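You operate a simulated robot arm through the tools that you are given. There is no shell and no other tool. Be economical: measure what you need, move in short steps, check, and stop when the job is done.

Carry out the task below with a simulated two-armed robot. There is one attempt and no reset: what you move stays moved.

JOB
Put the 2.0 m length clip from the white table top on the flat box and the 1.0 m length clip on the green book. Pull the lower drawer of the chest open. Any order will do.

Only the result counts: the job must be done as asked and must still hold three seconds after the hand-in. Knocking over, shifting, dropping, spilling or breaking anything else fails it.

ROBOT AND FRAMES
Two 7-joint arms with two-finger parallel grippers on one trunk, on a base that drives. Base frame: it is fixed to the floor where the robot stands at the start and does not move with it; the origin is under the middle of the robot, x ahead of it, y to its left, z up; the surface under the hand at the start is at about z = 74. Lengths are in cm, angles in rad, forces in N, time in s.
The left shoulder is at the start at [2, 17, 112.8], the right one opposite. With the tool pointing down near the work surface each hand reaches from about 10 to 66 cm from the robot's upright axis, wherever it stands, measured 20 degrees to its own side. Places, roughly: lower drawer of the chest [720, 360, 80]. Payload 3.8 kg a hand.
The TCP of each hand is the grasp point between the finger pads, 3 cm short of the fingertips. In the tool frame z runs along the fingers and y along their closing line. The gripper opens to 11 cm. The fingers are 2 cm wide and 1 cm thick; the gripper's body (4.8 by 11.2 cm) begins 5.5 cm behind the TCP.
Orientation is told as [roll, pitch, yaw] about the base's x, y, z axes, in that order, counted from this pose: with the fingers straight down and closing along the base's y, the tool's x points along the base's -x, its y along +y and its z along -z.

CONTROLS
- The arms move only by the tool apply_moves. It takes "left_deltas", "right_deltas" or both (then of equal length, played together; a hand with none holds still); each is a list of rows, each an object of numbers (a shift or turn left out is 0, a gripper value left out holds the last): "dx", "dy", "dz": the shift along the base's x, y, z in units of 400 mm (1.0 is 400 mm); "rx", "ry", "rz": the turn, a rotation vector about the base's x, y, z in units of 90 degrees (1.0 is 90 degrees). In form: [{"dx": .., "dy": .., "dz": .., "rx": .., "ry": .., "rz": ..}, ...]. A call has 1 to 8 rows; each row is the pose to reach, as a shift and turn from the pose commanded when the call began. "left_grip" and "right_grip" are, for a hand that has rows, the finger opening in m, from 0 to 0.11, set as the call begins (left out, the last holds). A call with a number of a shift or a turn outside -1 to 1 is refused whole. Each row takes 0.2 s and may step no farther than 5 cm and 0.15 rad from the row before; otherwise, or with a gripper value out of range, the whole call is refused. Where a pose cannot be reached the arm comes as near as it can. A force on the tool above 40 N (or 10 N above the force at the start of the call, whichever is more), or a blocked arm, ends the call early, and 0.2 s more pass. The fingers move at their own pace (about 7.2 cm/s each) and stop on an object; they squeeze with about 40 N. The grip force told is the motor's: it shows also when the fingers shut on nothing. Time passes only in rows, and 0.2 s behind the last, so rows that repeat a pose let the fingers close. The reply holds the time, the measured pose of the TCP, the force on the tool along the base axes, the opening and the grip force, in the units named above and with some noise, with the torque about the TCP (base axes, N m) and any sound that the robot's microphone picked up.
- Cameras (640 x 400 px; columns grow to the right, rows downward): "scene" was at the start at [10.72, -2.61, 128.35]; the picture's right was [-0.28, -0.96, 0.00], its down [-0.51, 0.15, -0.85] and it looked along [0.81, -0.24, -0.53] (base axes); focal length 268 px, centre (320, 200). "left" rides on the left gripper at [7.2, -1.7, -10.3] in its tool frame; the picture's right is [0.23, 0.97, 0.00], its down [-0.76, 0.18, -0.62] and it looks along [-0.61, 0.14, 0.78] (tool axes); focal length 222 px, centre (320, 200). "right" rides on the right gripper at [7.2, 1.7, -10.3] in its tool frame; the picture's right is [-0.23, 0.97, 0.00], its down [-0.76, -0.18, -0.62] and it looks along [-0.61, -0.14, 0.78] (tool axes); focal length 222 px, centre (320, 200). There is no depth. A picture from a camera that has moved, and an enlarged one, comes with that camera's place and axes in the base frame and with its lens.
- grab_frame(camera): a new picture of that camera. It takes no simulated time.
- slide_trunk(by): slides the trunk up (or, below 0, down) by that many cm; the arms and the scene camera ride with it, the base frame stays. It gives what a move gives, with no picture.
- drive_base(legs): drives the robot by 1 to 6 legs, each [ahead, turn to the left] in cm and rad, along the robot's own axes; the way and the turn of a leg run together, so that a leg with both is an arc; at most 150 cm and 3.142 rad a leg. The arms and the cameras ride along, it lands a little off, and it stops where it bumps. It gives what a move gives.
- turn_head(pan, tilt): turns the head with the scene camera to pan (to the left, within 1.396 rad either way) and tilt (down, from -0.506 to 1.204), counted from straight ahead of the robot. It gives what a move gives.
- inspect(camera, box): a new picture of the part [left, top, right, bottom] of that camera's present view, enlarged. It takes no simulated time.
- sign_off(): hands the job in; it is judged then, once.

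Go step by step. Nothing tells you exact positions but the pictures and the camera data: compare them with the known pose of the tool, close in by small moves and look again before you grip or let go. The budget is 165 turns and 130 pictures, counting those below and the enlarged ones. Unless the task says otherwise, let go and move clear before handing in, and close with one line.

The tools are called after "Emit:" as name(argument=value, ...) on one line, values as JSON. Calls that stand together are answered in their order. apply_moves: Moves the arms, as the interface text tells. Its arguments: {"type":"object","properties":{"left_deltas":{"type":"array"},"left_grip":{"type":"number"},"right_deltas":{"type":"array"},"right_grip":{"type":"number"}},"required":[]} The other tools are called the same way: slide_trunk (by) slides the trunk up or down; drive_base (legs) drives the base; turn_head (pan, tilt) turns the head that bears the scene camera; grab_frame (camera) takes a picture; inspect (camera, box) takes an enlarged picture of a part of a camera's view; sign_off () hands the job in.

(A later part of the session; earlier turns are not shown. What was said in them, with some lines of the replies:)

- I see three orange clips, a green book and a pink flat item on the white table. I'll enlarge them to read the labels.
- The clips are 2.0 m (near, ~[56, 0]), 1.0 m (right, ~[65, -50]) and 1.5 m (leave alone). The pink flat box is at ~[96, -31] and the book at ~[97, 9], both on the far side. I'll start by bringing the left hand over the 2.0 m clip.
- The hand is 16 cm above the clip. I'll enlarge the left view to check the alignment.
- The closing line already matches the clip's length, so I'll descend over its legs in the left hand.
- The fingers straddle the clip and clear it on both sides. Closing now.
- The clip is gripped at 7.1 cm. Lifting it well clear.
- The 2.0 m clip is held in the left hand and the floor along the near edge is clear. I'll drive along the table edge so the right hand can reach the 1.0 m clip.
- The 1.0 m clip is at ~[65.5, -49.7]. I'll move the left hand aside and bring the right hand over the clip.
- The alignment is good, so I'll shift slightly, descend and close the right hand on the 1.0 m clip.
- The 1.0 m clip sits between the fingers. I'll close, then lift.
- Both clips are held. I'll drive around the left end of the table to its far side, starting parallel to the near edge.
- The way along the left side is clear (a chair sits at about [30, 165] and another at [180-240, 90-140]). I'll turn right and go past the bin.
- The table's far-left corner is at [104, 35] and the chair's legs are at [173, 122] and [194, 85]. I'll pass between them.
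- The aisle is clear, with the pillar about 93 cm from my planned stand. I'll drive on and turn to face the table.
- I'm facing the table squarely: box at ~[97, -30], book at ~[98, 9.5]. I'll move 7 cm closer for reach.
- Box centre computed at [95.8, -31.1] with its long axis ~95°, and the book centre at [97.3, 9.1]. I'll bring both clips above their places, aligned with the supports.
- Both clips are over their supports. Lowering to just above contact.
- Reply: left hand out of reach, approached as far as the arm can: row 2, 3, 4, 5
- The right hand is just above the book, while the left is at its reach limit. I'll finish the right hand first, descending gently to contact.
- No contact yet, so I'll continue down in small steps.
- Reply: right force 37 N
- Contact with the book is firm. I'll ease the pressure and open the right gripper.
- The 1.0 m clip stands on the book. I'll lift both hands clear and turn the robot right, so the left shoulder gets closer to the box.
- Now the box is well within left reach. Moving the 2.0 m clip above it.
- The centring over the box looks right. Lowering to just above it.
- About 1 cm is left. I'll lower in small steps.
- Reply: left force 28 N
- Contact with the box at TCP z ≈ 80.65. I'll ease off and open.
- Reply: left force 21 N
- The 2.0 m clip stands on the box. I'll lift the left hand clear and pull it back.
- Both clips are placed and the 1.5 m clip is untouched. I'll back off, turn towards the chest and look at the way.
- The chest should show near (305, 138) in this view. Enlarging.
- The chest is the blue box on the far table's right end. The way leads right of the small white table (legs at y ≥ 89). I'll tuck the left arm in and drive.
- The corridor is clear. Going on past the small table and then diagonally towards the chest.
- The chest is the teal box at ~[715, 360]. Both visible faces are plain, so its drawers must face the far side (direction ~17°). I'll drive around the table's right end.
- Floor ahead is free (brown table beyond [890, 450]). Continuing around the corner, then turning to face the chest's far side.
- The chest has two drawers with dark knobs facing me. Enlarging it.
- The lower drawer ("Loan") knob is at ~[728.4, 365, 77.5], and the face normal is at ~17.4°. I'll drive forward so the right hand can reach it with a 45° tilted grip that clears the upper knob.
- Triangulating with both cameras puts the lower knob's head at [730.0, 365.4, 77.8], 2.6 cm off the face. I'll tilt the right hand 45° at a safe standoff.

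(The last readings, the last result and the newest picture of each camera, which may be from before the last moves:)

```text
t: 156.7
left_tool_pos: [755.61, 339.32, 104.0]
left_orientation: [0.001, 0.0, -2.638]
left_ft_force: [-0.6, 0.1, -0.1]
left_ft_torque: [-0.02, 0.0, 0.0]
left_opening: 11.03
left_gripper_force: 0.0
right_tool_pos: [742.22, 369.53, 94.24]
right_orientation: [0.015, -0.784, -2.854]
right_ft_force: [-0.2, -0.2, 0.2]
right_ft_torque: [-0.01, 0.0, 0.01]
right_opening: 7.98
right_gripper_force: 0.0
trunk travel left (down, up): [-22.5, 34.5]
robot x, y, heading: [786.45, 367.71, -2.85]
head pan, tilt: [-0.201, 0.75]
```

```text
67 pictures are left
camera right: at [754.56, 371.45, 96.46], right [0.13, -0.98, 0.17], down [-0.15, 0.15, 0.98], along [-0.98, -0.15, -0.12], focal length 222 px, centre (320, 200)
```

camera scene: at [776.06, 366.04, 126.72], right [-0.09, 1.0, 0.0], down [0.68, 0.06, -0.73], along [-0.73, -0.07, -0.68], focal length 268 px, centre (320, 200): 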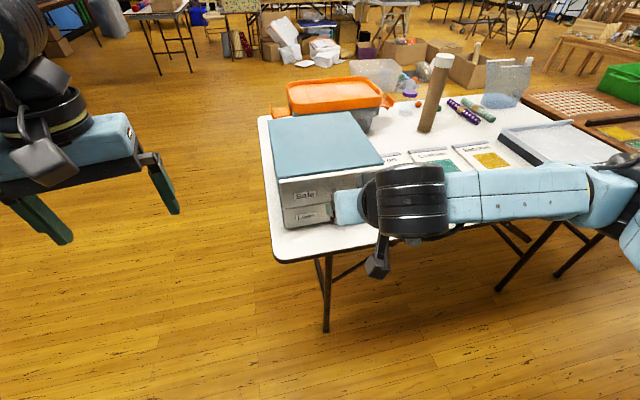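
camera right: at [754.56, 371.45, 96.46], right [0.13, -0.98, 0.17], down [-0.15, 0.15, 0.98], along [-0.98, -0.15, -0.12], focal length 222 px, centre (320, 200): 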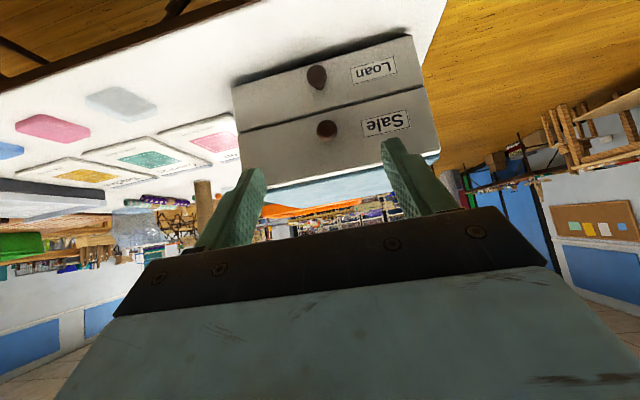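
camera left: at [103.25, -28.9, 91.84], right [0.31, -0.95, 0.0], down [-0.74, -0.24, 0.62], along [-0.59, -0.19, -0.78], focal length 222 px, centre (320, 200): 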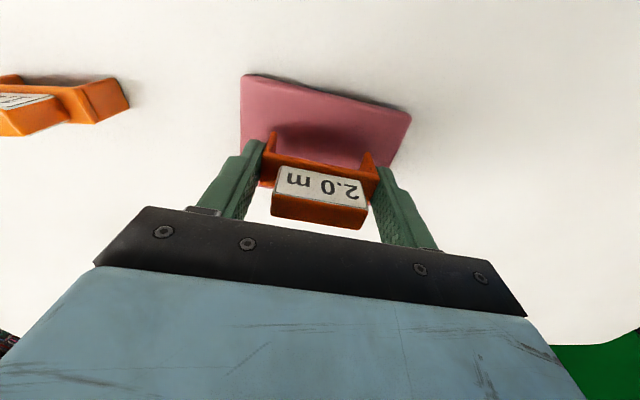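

The view confirms the knob at [730, 365.4, 78]. Moving to the pre-grasp position along the tilted axis.

Emit:
apply_moves(right_deltas=[{"dx": -0.045, "dy": -0.018, "dz": -0.08}, {"dx": -0.09, "dy": -0.036, "dz": -0.16}, {"dx": -0.1475, "dy": -0.0525, "dz": -0.24}, {"dx": -0.1475, "dy": -0.0525, "dz": -0.24}])

Emit:
grab_frame(camera="right")

```text
t: 157.7
left_tool_pos: [755.73, 339.32, 104.03]
left_orientation: [0.001, 0.001, -2.636]
left_ft_force: [-1.0, 0.4, 0.1]
left_ft_torque: [-0.01, -0.01, -0.02]
left_opening: 10.98
left_gripper_force: 0.1
right_tool_pos: [736.25, 367.27, 84.65]
right_orientation: [0.014, -0.785, -2.854]
right_ft_force: [-0.2, -0.1, -0.1]
right_ft_torque: [-0.01, 0.0, 0.01]
right_opening: 7.97
right_gripper_force: 0.1
trunk travel left (down, up): [-22.5, 34.5]
robot x, y, heading: [786.12, 367.39, -2.853]
head pan, tilt: [-0.201, 0.75]
```

```text
66 pictures are left
camera right: at [748.66, 369.33, 86.75], right [0.13, -0.98, 0.17], down [-0.15, 0.15, 0.98], along [-0.98, -0.15, -0.12], focal length 222 px, centre (320, 200)
```

right: 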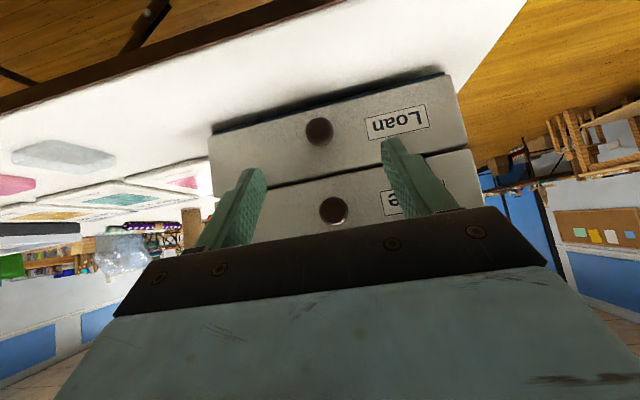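

The knob is centred between the fingers. Advancing around it.

Emit:
apply_moves(right_deltas=[{"dx": -0.05, "dy": -0.015, "dz": -0.053}, {"dx": -0.1, "dy": -0.029, "dz": -0.106}, {"dx": -0.134, "dy": -0.039, "dz": -0.141}, {"dx": -0.134, "dy": -0.039, "dz": -0.141}])

Emit:
grab_frame(camera="right")

Emit:
inspect(camera="scene", box=[256, 170, 400, 260])

```text
t: 158.6
left_tool_pos: [755.74, 339.43, 104.13]
left_orientation: [-0.001, 0.002, -2.637]
left_ft_force: [-0.2, 0.8, -0.4]
left_ft_torque: [0.0, -0.05, -0.03]
left_opening: 11.03
left_gripper_force: 0.1
right_tool_pos: [731.57, 365.44, 79.25]
right_orientation: [0.025, -0.779, -2.849]
right_ft_force: [7.5, -0.7, -0.5]
right_ft_torque: [0.01, 0.37, -0.16]
right_opening: 7.77
right_gripper_force: 0.2
trunk travel left (down, up): [-22.5, 34.5]
robot x, y, heading: [786.28, 367.44, -2.846]
head pan, tilt: [-0.201, 0.75]
stopped in row 4 (right hand): the force on the tool passed its limit at 65 N (the readings are from after the stop); the commanded pose is now the measured one
```

```text
65 pictures are left
camera right: at [743.91, 367.58, 81.56], right [0.14, -0.97, 0.18], down [-0.16, 0.15, 0.98], along [-0.98, -0.17, -0.13], focal length 222 px, centre (320, 200)
```

right: 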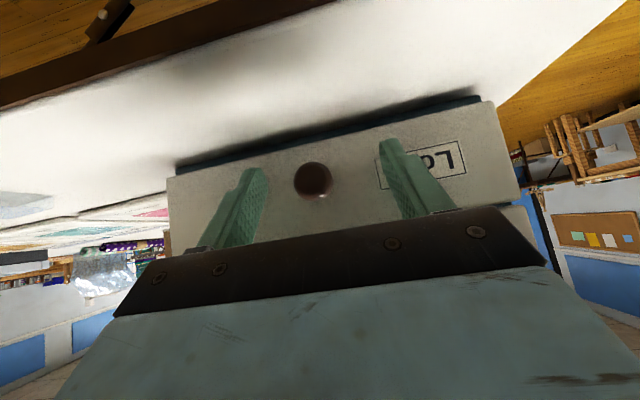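

```text
4.44 times, centred on (328, 215) of scene
camera zoom: at [776.2, 366.13, 126.74], right [-0.09, 1.0, 0.0], down [0.68, 0.06, -0.73], along [-0.73, -0.07, -0.68], focal length 1192 px, centre (284, 133)
```

zoom: 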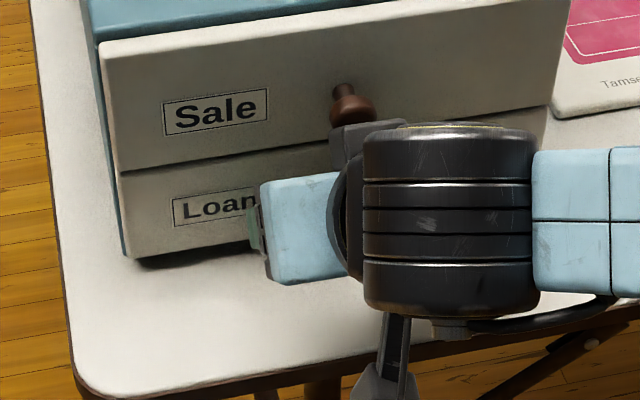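

The fingertips touched the drawer face, but the knob already sits between the pads. I'll back off 4 mm and close on it.

Emit:
apply_moves(right_deltas=[{"dx": 0.01, "dy": 0.003}, {"dx": 0.01, "dy": 0.003}])

Emit:
apply_moves(right_deltas=[{}, {}, {}, {}, {}], right_grip=0.0)

Emit:
grab_frame(camera="right")

```text
t: 159.2
left_tool_pos: [755.7, 339.36, 104.04]
left_orientation: [0.0, 0.0, -2.637]
left_ft_force: [-0.6, 0.3, 0.2]
left_ft_torque: [-0.01, -0.04, 0.0]
left_opening: 11.0
left_gripper_force: 0.0
right_tool_pos: [731.67, 365.56, 79.24]
right_orientation: [0.022, -0.784, -2.849]
right_ft_force: [-0.8, 0.2, 0.3]
right_ft_torque: [-0.01, -0.01, -0.04]
right_opening: 8.02
right_gripper_force: 0.1
trunk travel left (down, up): [-22.5, 34.5]
robot x, y, heading: [785.93, 367.57, -2.85]
head pan, tilt: [-0.201, 0.75]
```

```text
t: 160.4
left_tool_pos: [755.64, 339.61, 104.11]
left_orientation: [0.003, -0.001, -2.637]
left_ft_force: [-0.8, 0.1, -0.2]
left_ft_torque: [-0.02, 0.01, -0.01]
left_opening: 11.0
left_gripper_force: 0.1
right_tool_pos: [731.57, 365.97, 79.33]
right_orientation: [0.022, -0.784, -2.855]
right_ft_force: [-4.2, 15.1, 2.9]
right_ft_torque: [0.19, -0.01, -0.24]
right_opening: 2.32
right_gripper_force: 44.9
trunk travel left (down, up): [-22.5, 34.5]
robot x, y, heading: [786.01, 367.71, -2.854]
head pan, tilt: [-0.201, 0.75]
```

```text
63 pictures are left
camera right: at [743.95, 367.92, 81.48], right [0.14, -0.98, 0.17], down [-0.15, 0.15, 0.98], along [-0.98, -0.16, -0.13], focal length 222 px, centre (320, 200)
```

right: 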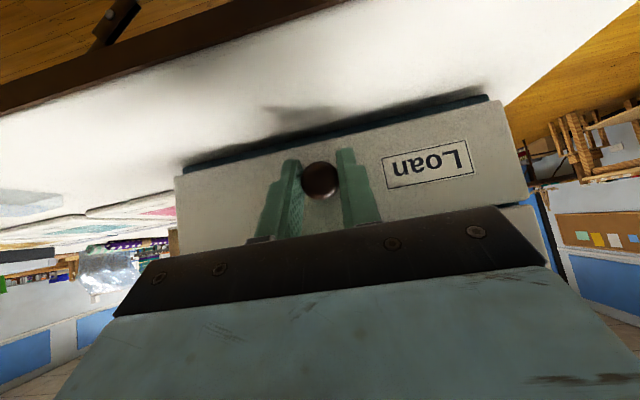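

The knob is gripped (2.3 cm). I'll relieve the small side load and start pulling along the face normal.

Emit:
apply_moves(right_deltas=[{"dx": -0.0025, "dy": 0.008}, {"dx": 0.012, "dy": 0.0125}, {"dx": 0.027, "dy": 0.017}, {"dx": 0.045, "dy": 0.023}, {"dx": 0.045, "dy": 0.023}])

Emit:
grab_frame(camera="scene")

Emit:
grab_frame(camera="right")

```text
t: 161.6
left_tool_pos: [755.6, 339.31, 104.14]
left_orientation: [0.001, 0.001, -2.637]
left_ft_force: [-0.6, 0.5, 0.6]
left_ft_torque: [0.0, 0.01, -0.01]
left_opening: 11.01
left_gripper_force: 0.0
right_tool_pos: [733.62, 366.53, 79.26]
right_orientation: [0.023, -0.781, -2.851]
right_ft_force: [-2.7, 6.6, 1.0]
right_ft_torque: [-0.2, 0.62, -0.02]
right_opening: 2.33
right_gripper_force: 45.3
trunk travel left (down, up): [-22.5, 34.5]
robot x, y, heading: [786.45, 367.1, -2.849]
head pan, tilt: [-0.201, 0.75]
```

```text
62 pictures are left
camera scene: at [776.07, 366.12, 126.72], right [-0.09, 1.0, 0.0], down [0.68, 0.06, -0.73], along [-0.73, -0.07, -0.68], focal length 268 px, centre (320, 200)
```

scene: 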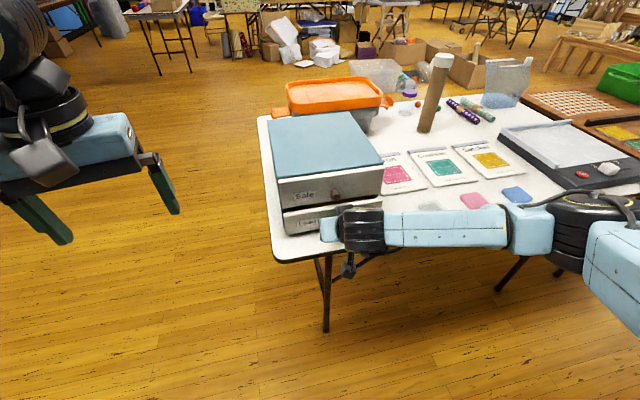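

```text
61 pictures are left
camera right: at [745.91, 368.65, 81.49], right [0.14, -0.97, 0.18], down [-0.15, 0.15, 0.98], along [-0.98, -0.16, -0.13], focal length 222 px, centre (320, 200)
```

right: 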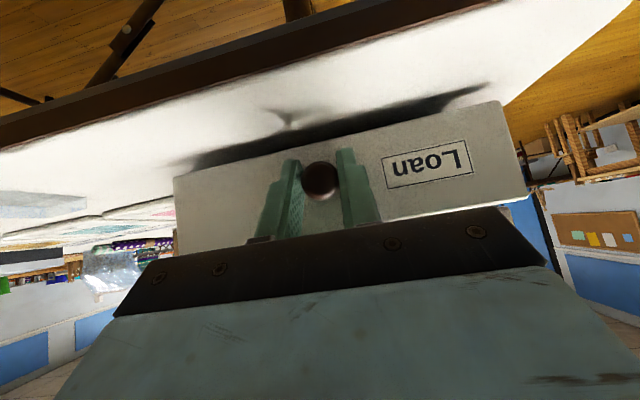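

The drawer slides out easily and the chest stays still. Pulling further.

Emit:
apply_moves(right_deltas=[{"dx": 0.0238, "dy": 0.0085}, {"dx": 0.0477, "dy": 0.016}, {"dx": 0.0715, "dy": 0.0237}, {"dx": 0.0953, "dy": 0.0313}, {"dx": 0.1191, "dy": 0.0388}, {"dx": 0.143, "dy": 0.0463}, {"dx": 0.1668, "dy": 0.054}, {"dx": 0.1906, "dy": 0.0614}])

Emit:
grab_frame(camera="scene")

```text
t: 163.4
left_tool_pos: [755.68, 339.42, 104.04]
left_orientation: [-0.001, -0.001, -2.638]
left_ft_force: [0.4, 0.4, -0.3]
left_ft_torque: [-0.01, 0.02, 0.02]
left_opening: 10.97
left_gripper_force: 0.1
right_tool_pos: [741.07, 368.98, 79.25]
right_orientation: [0.021, -0.782, -2.851]
right_ft_force: [-2.3, 4.5, 0.4]
right_ft_torque: [0.13, 0.3, -0.12]
right_opening: 2.3
right_gripper_force: 45.1
trunk travel left (down, up): [-22.5, 34.5]
robot x, y, heading: [786.5, 367.63, -2.851]
head pan, tilt: [-0.201, 0.75]
```

```text
60 pictures are left
camera scene: at [776.05, 366.09, 126.72], right [-0.09, 1.0, 0.0], down [0.68, 0.06, -0.73], along [-0.73, -0.07, -0.68], focal length 268 px, centre (320, 200)
```

scene: 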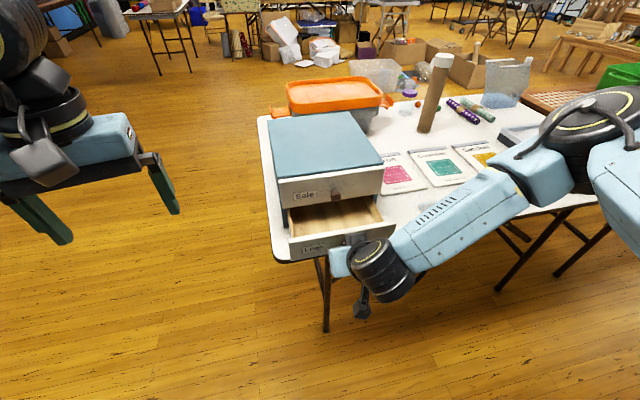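

The drawer is about 10 cm open and the chest hasn't moved. I'll pull about 6 cm more, watching the force.

Emit:
apply_moves(right_deltas=[{"dx": 0.0238, "dy": 0.0085}, {"dx": 0.0477, "dy": 0.016}, {"dx": 0.0715, "dy": 0.0237}, {"dx": 0.0953, "dy": 0.0313}, {"dx": 0.1191, "dy": 0.0388}, {"dx": 0.143, "dy": 0.0463}])

Emit:
grab_frame(camera="scene")

```text
t: 164.8
left_tool_pos: [755.52, 339.55, 103.9]
left_orientation: [0.001, 0.002, -2.637]
left_ft_force: [0.3, 0.0, 0.4]
left_ft_torque: [0.0, -0.03, -0.02]
left_opening: 11.01
left_gripper_force: 0.1
right_tool_pos: [746.76, 370.92, 79.25]
right_orientation: [0.011, -0.77, -2.853]
right_ft_force: [-5.6, 13.7, -32.5]
right_ft_torque: [0.1, 0.09, -0.19]
right_opening: 2.32
right_gripper_force: 45.2
right hand out of reach, approached as far as the arm can: row 6
trunk travel left (down, up): [-22.5, 34.5]
robot x, y, heading: [786.35, 367.64, -2.851]
head pan, tilt: [-0.201, 0.75]
```

```text
59 pictures are left
camera scene: at [775.83, 366.24, 126.68], right [-0.09, 1.0, 0.0], down [0.68, 0.06, -0.73], along [-0.73, -0.07, -0.68], focal length 268 px, centre (320, 200)
```

scene: 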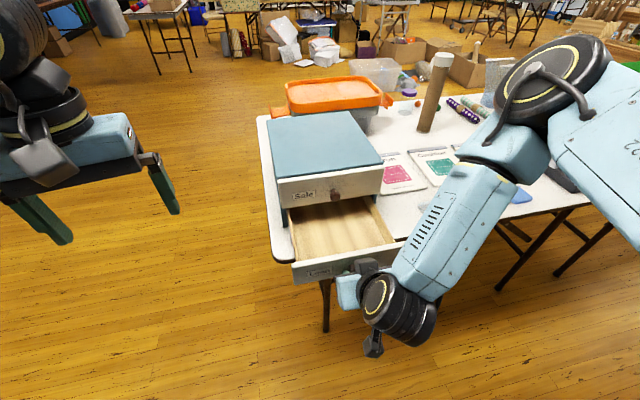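

About 15.5 cm open, and the arm is folding to its limit (vertical load 32 N). I'll relax that load by stepping back 1 cm with the arm, then gain a little more by backing the base.

Emit:
apply_moves(right_deltas=[{"dx": -0.024, "dy": -0.0076}, {"dx": -0.036, "dy": -0.0114}, {"dx": -0.036, "dy": -0.0114}])

```text
t: 165.6
left_tool_pos: [755.49, 339.47, 103.96]
left_orientation: [0.0, 0.002, -2.639]
left_ft_force: [0.7, -0.1, 0.1]
left_ft_torque: [-0.01, 0.0, 0.01]
left_opening: 10.99
left_gripper_force: 0.1
right_tool_pos: [745.29, 370.46, 79.27]
right_orientation: [0.015, -0.775, -2.851]
right_ft_force: [-2.5, 11.4, -30.8]
right_ft_torque: [0.37, -1.08, -0.14]
right_opening: 2.33
right_gripper_force: 45.0
trunk travel left (down, up): [-22.5, 34.5]
robot x, y, heading: [786.65, 367.43, -2.851]
head pan, tilt: [-0.201, 0.75]
```

The hand is still pulling up on the knob, so I'll lower the commanded pose a few millimetres.

Emit:
apply_moves(right_deltas=[{"dz": -0.006}, {"dz": -0.01}, {"dz": -0.01}])

```text
t: 166.4
left_tool_pos: [755.59, 339.61, 104.08]
left_orientation: [0.003, 0.0, -2.637]
left_ft_force: [0.5, -0.4, 0.0]
left_ft_torque: [0.0, -0.01, -0.01]
left_opening: 11.0
left_gripper_force: 0.0
right_tool_pos: [744.97, 370.26, 79.38]
right_orientation: [0.015, -0.785, -2.854]
right_ft_force: [-8.4, 24.2, 5.7]
right_ft_torque: [0.53, -0.65, -0.34]
right_opening: 2.3
right_gripper_force: 45.2
trunk travel left (down, up): [-22.5, 34.5]
robot x, y, heading: [786.49, 367.59, -2.852]
head pan, tilt: [-0.201, 0.75]
```

Vertical load is gone; a sideways load of 25 N remains. Easing it too.

Emit:
apply_moves(right_deltas=[{"dx": -0.002, "dy": 0.006, "dz": 0.001}, {"dx": -0.003, "dy": 0.0095, "dz": 0.001}, {"dx": -0.003, "dy": 0.0095, "dz": 0.001}])

Emit:
drive_base(legs=[[-3, 0]])

Emit:
grab_frame(camera="scene")

```text
t: 167.2
left_tool_pos: [755.68, 339.43, 104.02]
left_orientation: [0.004, 0.001, -2.636]
left_ft_force: [0.0, -0.7, 0.4]
left_ft_torque: [-0.02, 0.0, 0.01]
left_opening: 10.99
left_gripper_force: 0.2
right_tool_pos: [744.99, 370.33, 79.33]
right_orientation: [0.017, -0.782, -2.853]
right_ft_force: [-7.4, 17.6, 5.8]
right_ft_torque: [-0.18, 0.96, -0.2]
right_opening: 2.33
right_gripper_force: 45.0
trunk travel left (down, up): [-22.5, 34.5]
robot x, y, heading: [786.19, 367.78, -2.852]
head pan, tilt: [-0.201, 0.75]
```

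```text
t: 168.0
left_tool_pos: [758.69, 340.4, 104.09]
left_orientation: [0.003, -0.001, -2.637]
left_ft_force: [-0.1, 0.1, 0.1]
left_ft_torque: [0.03, 0.01, -0.03]
left_opening: 10.98
left_gripper_force: 0.1
right_tool_pos: [748.09, 371.31, 79.36]
right_orientation: [0.015, -0.78, -2.853]
right_ft_force: [-5.7, 20.4, 12.8]
right_ft_torque: [0.14, 0.1, -0.3]
right_opening: 2.32
right_gripper_force: 44.6
trunk travel left (down, up): [-22.5, 34.5]
robot x, y, heading: [789.12, 368.08, -2.851]
head pan, tilt: [-0.201, 0.75]
```

```text
58 pictures are left
camera scene: at [779.05, 367.15, 126.74], right [-0.09, 1.0, 0.0], down [0.68, 0.06, -0.73], along [-0.73, -0.07, -0.68], focal length 268 px, centre (320, 200)
```

scene: 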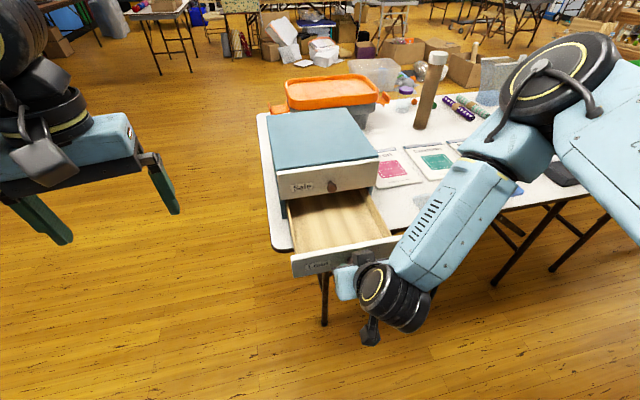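

The drawer is now ~17 cm open with no rise in resistance. One more small pull, then release.

Emit:
drive_base(legs=[[-2.5, 0]])

Emit:
inspect(camera="scene", box=[240, 80, 448, 290])

```text
t: 168.8
left_tool_pos: [761.05, 341.09, 104.11]
left_orientation: [0.001, 0.001, -2.639]
left_ft_force: [0.0, -0.7, -0.8]
left_ft_torque: [0.03, -0.02, 0.03]
left_opening: 11.0
left_gripper_force: 0.1
right_tool_pos: [750.42, 372.0, 79.21]
right_orientation: [0.011, -0.781, -2.854]
right_ft_force: [-3.4, 10.2, 6.5]
right_ft_torque: [0.0, 0.37, -0.2]
right_opening: 2.34
right_gripper_force: 45.2
trunk travel left (down, up): [-22.5, 34.5]
robot x, y, heading: [791.17, 368.89, -2.854]
head pan, tilt: [-0.201, 0.75]
```

```text
1.90 times, centred on (344, 185) of scene
camera zoom: at [781.41, 367.78, 126.73], right [-0.09, 1.0, 0.0], down [0.68, 0.06, -0.73], along [-0.73, -0.07, -0.68], focal length 511 px, centre (274, 229)
```

zoom: 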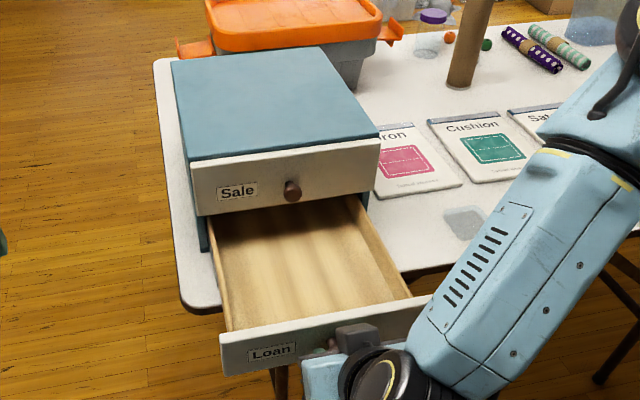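

The drawer is ~20 cm open, and the chest and upper drawer are unmoved. I'll release the knob and back straight off.

Emit:
apply_moves(right_deltas=[{}, {}, {}, {}], right_grip=0.07)

Emit:
drive_base(legs=[[-15, 0]])

Emit:
grab_frame(camera="scene")

Emit:
grab_frame(camera="right")

```text
t: 169.8
left_tool_pos: [760.9, 340.92, 104.04]
left_orientation: [-0.001, -0.001, -2.637]
left_ft_force: [-0.8, -0.3, -0.4]
left_ft_torque: [0.01, -0.01, -0.02]
left_opening: 10.97
left_gripper_force: 0.1
right_tool_pos: [750.24, 372.0, 79.26]
right_orientation: [0.01, -0.784, -2.854]
right_ft_force: [0.5, -1.5, 0.1]
right_ft_torque: [-0.05, 0.0, 0.03]
right_opening: 6.97
right_gripper_force: 0.0
trunk travel left (down, up): [-22.5, 34.5]
robot x, y, heading: [791.47, 369.41, -2.853]
head pan, tilt: [-0.201, 0.75]
```

```text
t: 171.2
left_tool_pos: [775.74, 345.35, 104.09]
left_orientation: [0.0, 0.001, -2.635]
left_ft_force: [0.5, -0.3, -0.1]
left_ft_torque: [-0.01, -0.01, 0.0]
left_opening: 11.02
left_gripper_force: 0.1
right_tool_pos: [765.1, 376.3, 79.32]
right_orientation: [0.009, -0.78, -2.849]
right_ft_force: [0.4, -0.1, -0.8]
right_ft_torque: [-0.04, -0.01, 0.02]
right_opening: 6.97
right_gripper_force: 0.0
trunk travel left (down, up): [-22.5, 34.5]
robot x, y, heading: [806.53, 373.56, -2.847]
head pan, tilt: [-0.201, 0.75]
```

```text
56 pictures are left
camera scene: at [796.13, 372.08, 126.73], right [-0.09, 1.0, 0.0], down [0.68, 0.06, -0.73], along [-0.73, -0.07, -0.68], focal length 268 px, centre (320, 200)
```

scene: 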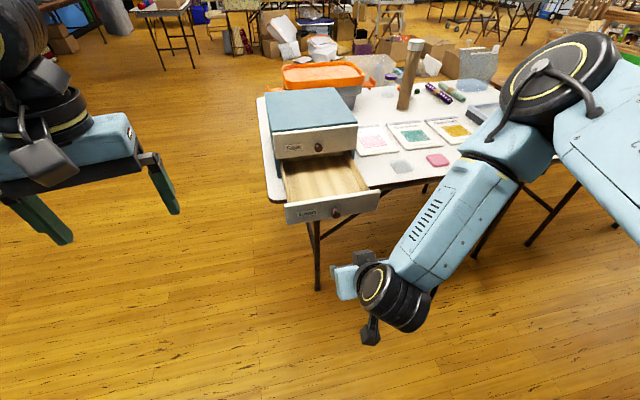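

```text
55 pictures are left
camera right: at [777.48, 378.26, 81.55], right [0.13, -0.98, 0.17], down [-0.15, 0.15, 0.98], along [-0.98, -0.16, -0.13], focal length 222 px, centre (320, 200)
```

right: 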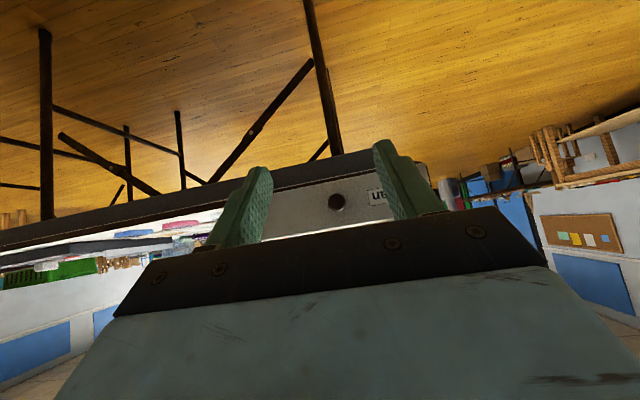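

The lower drawer stays open, both hands are empty and clear, and both clips were seen standing on their places. Handing in.

Emit:
sign_off()

```text
The job is handed in.
```

The 2.0 m clip is on the flat box, the 1.0 m clip is on the green book, and the lower drawer of the chest is pulled about 20 cm open.
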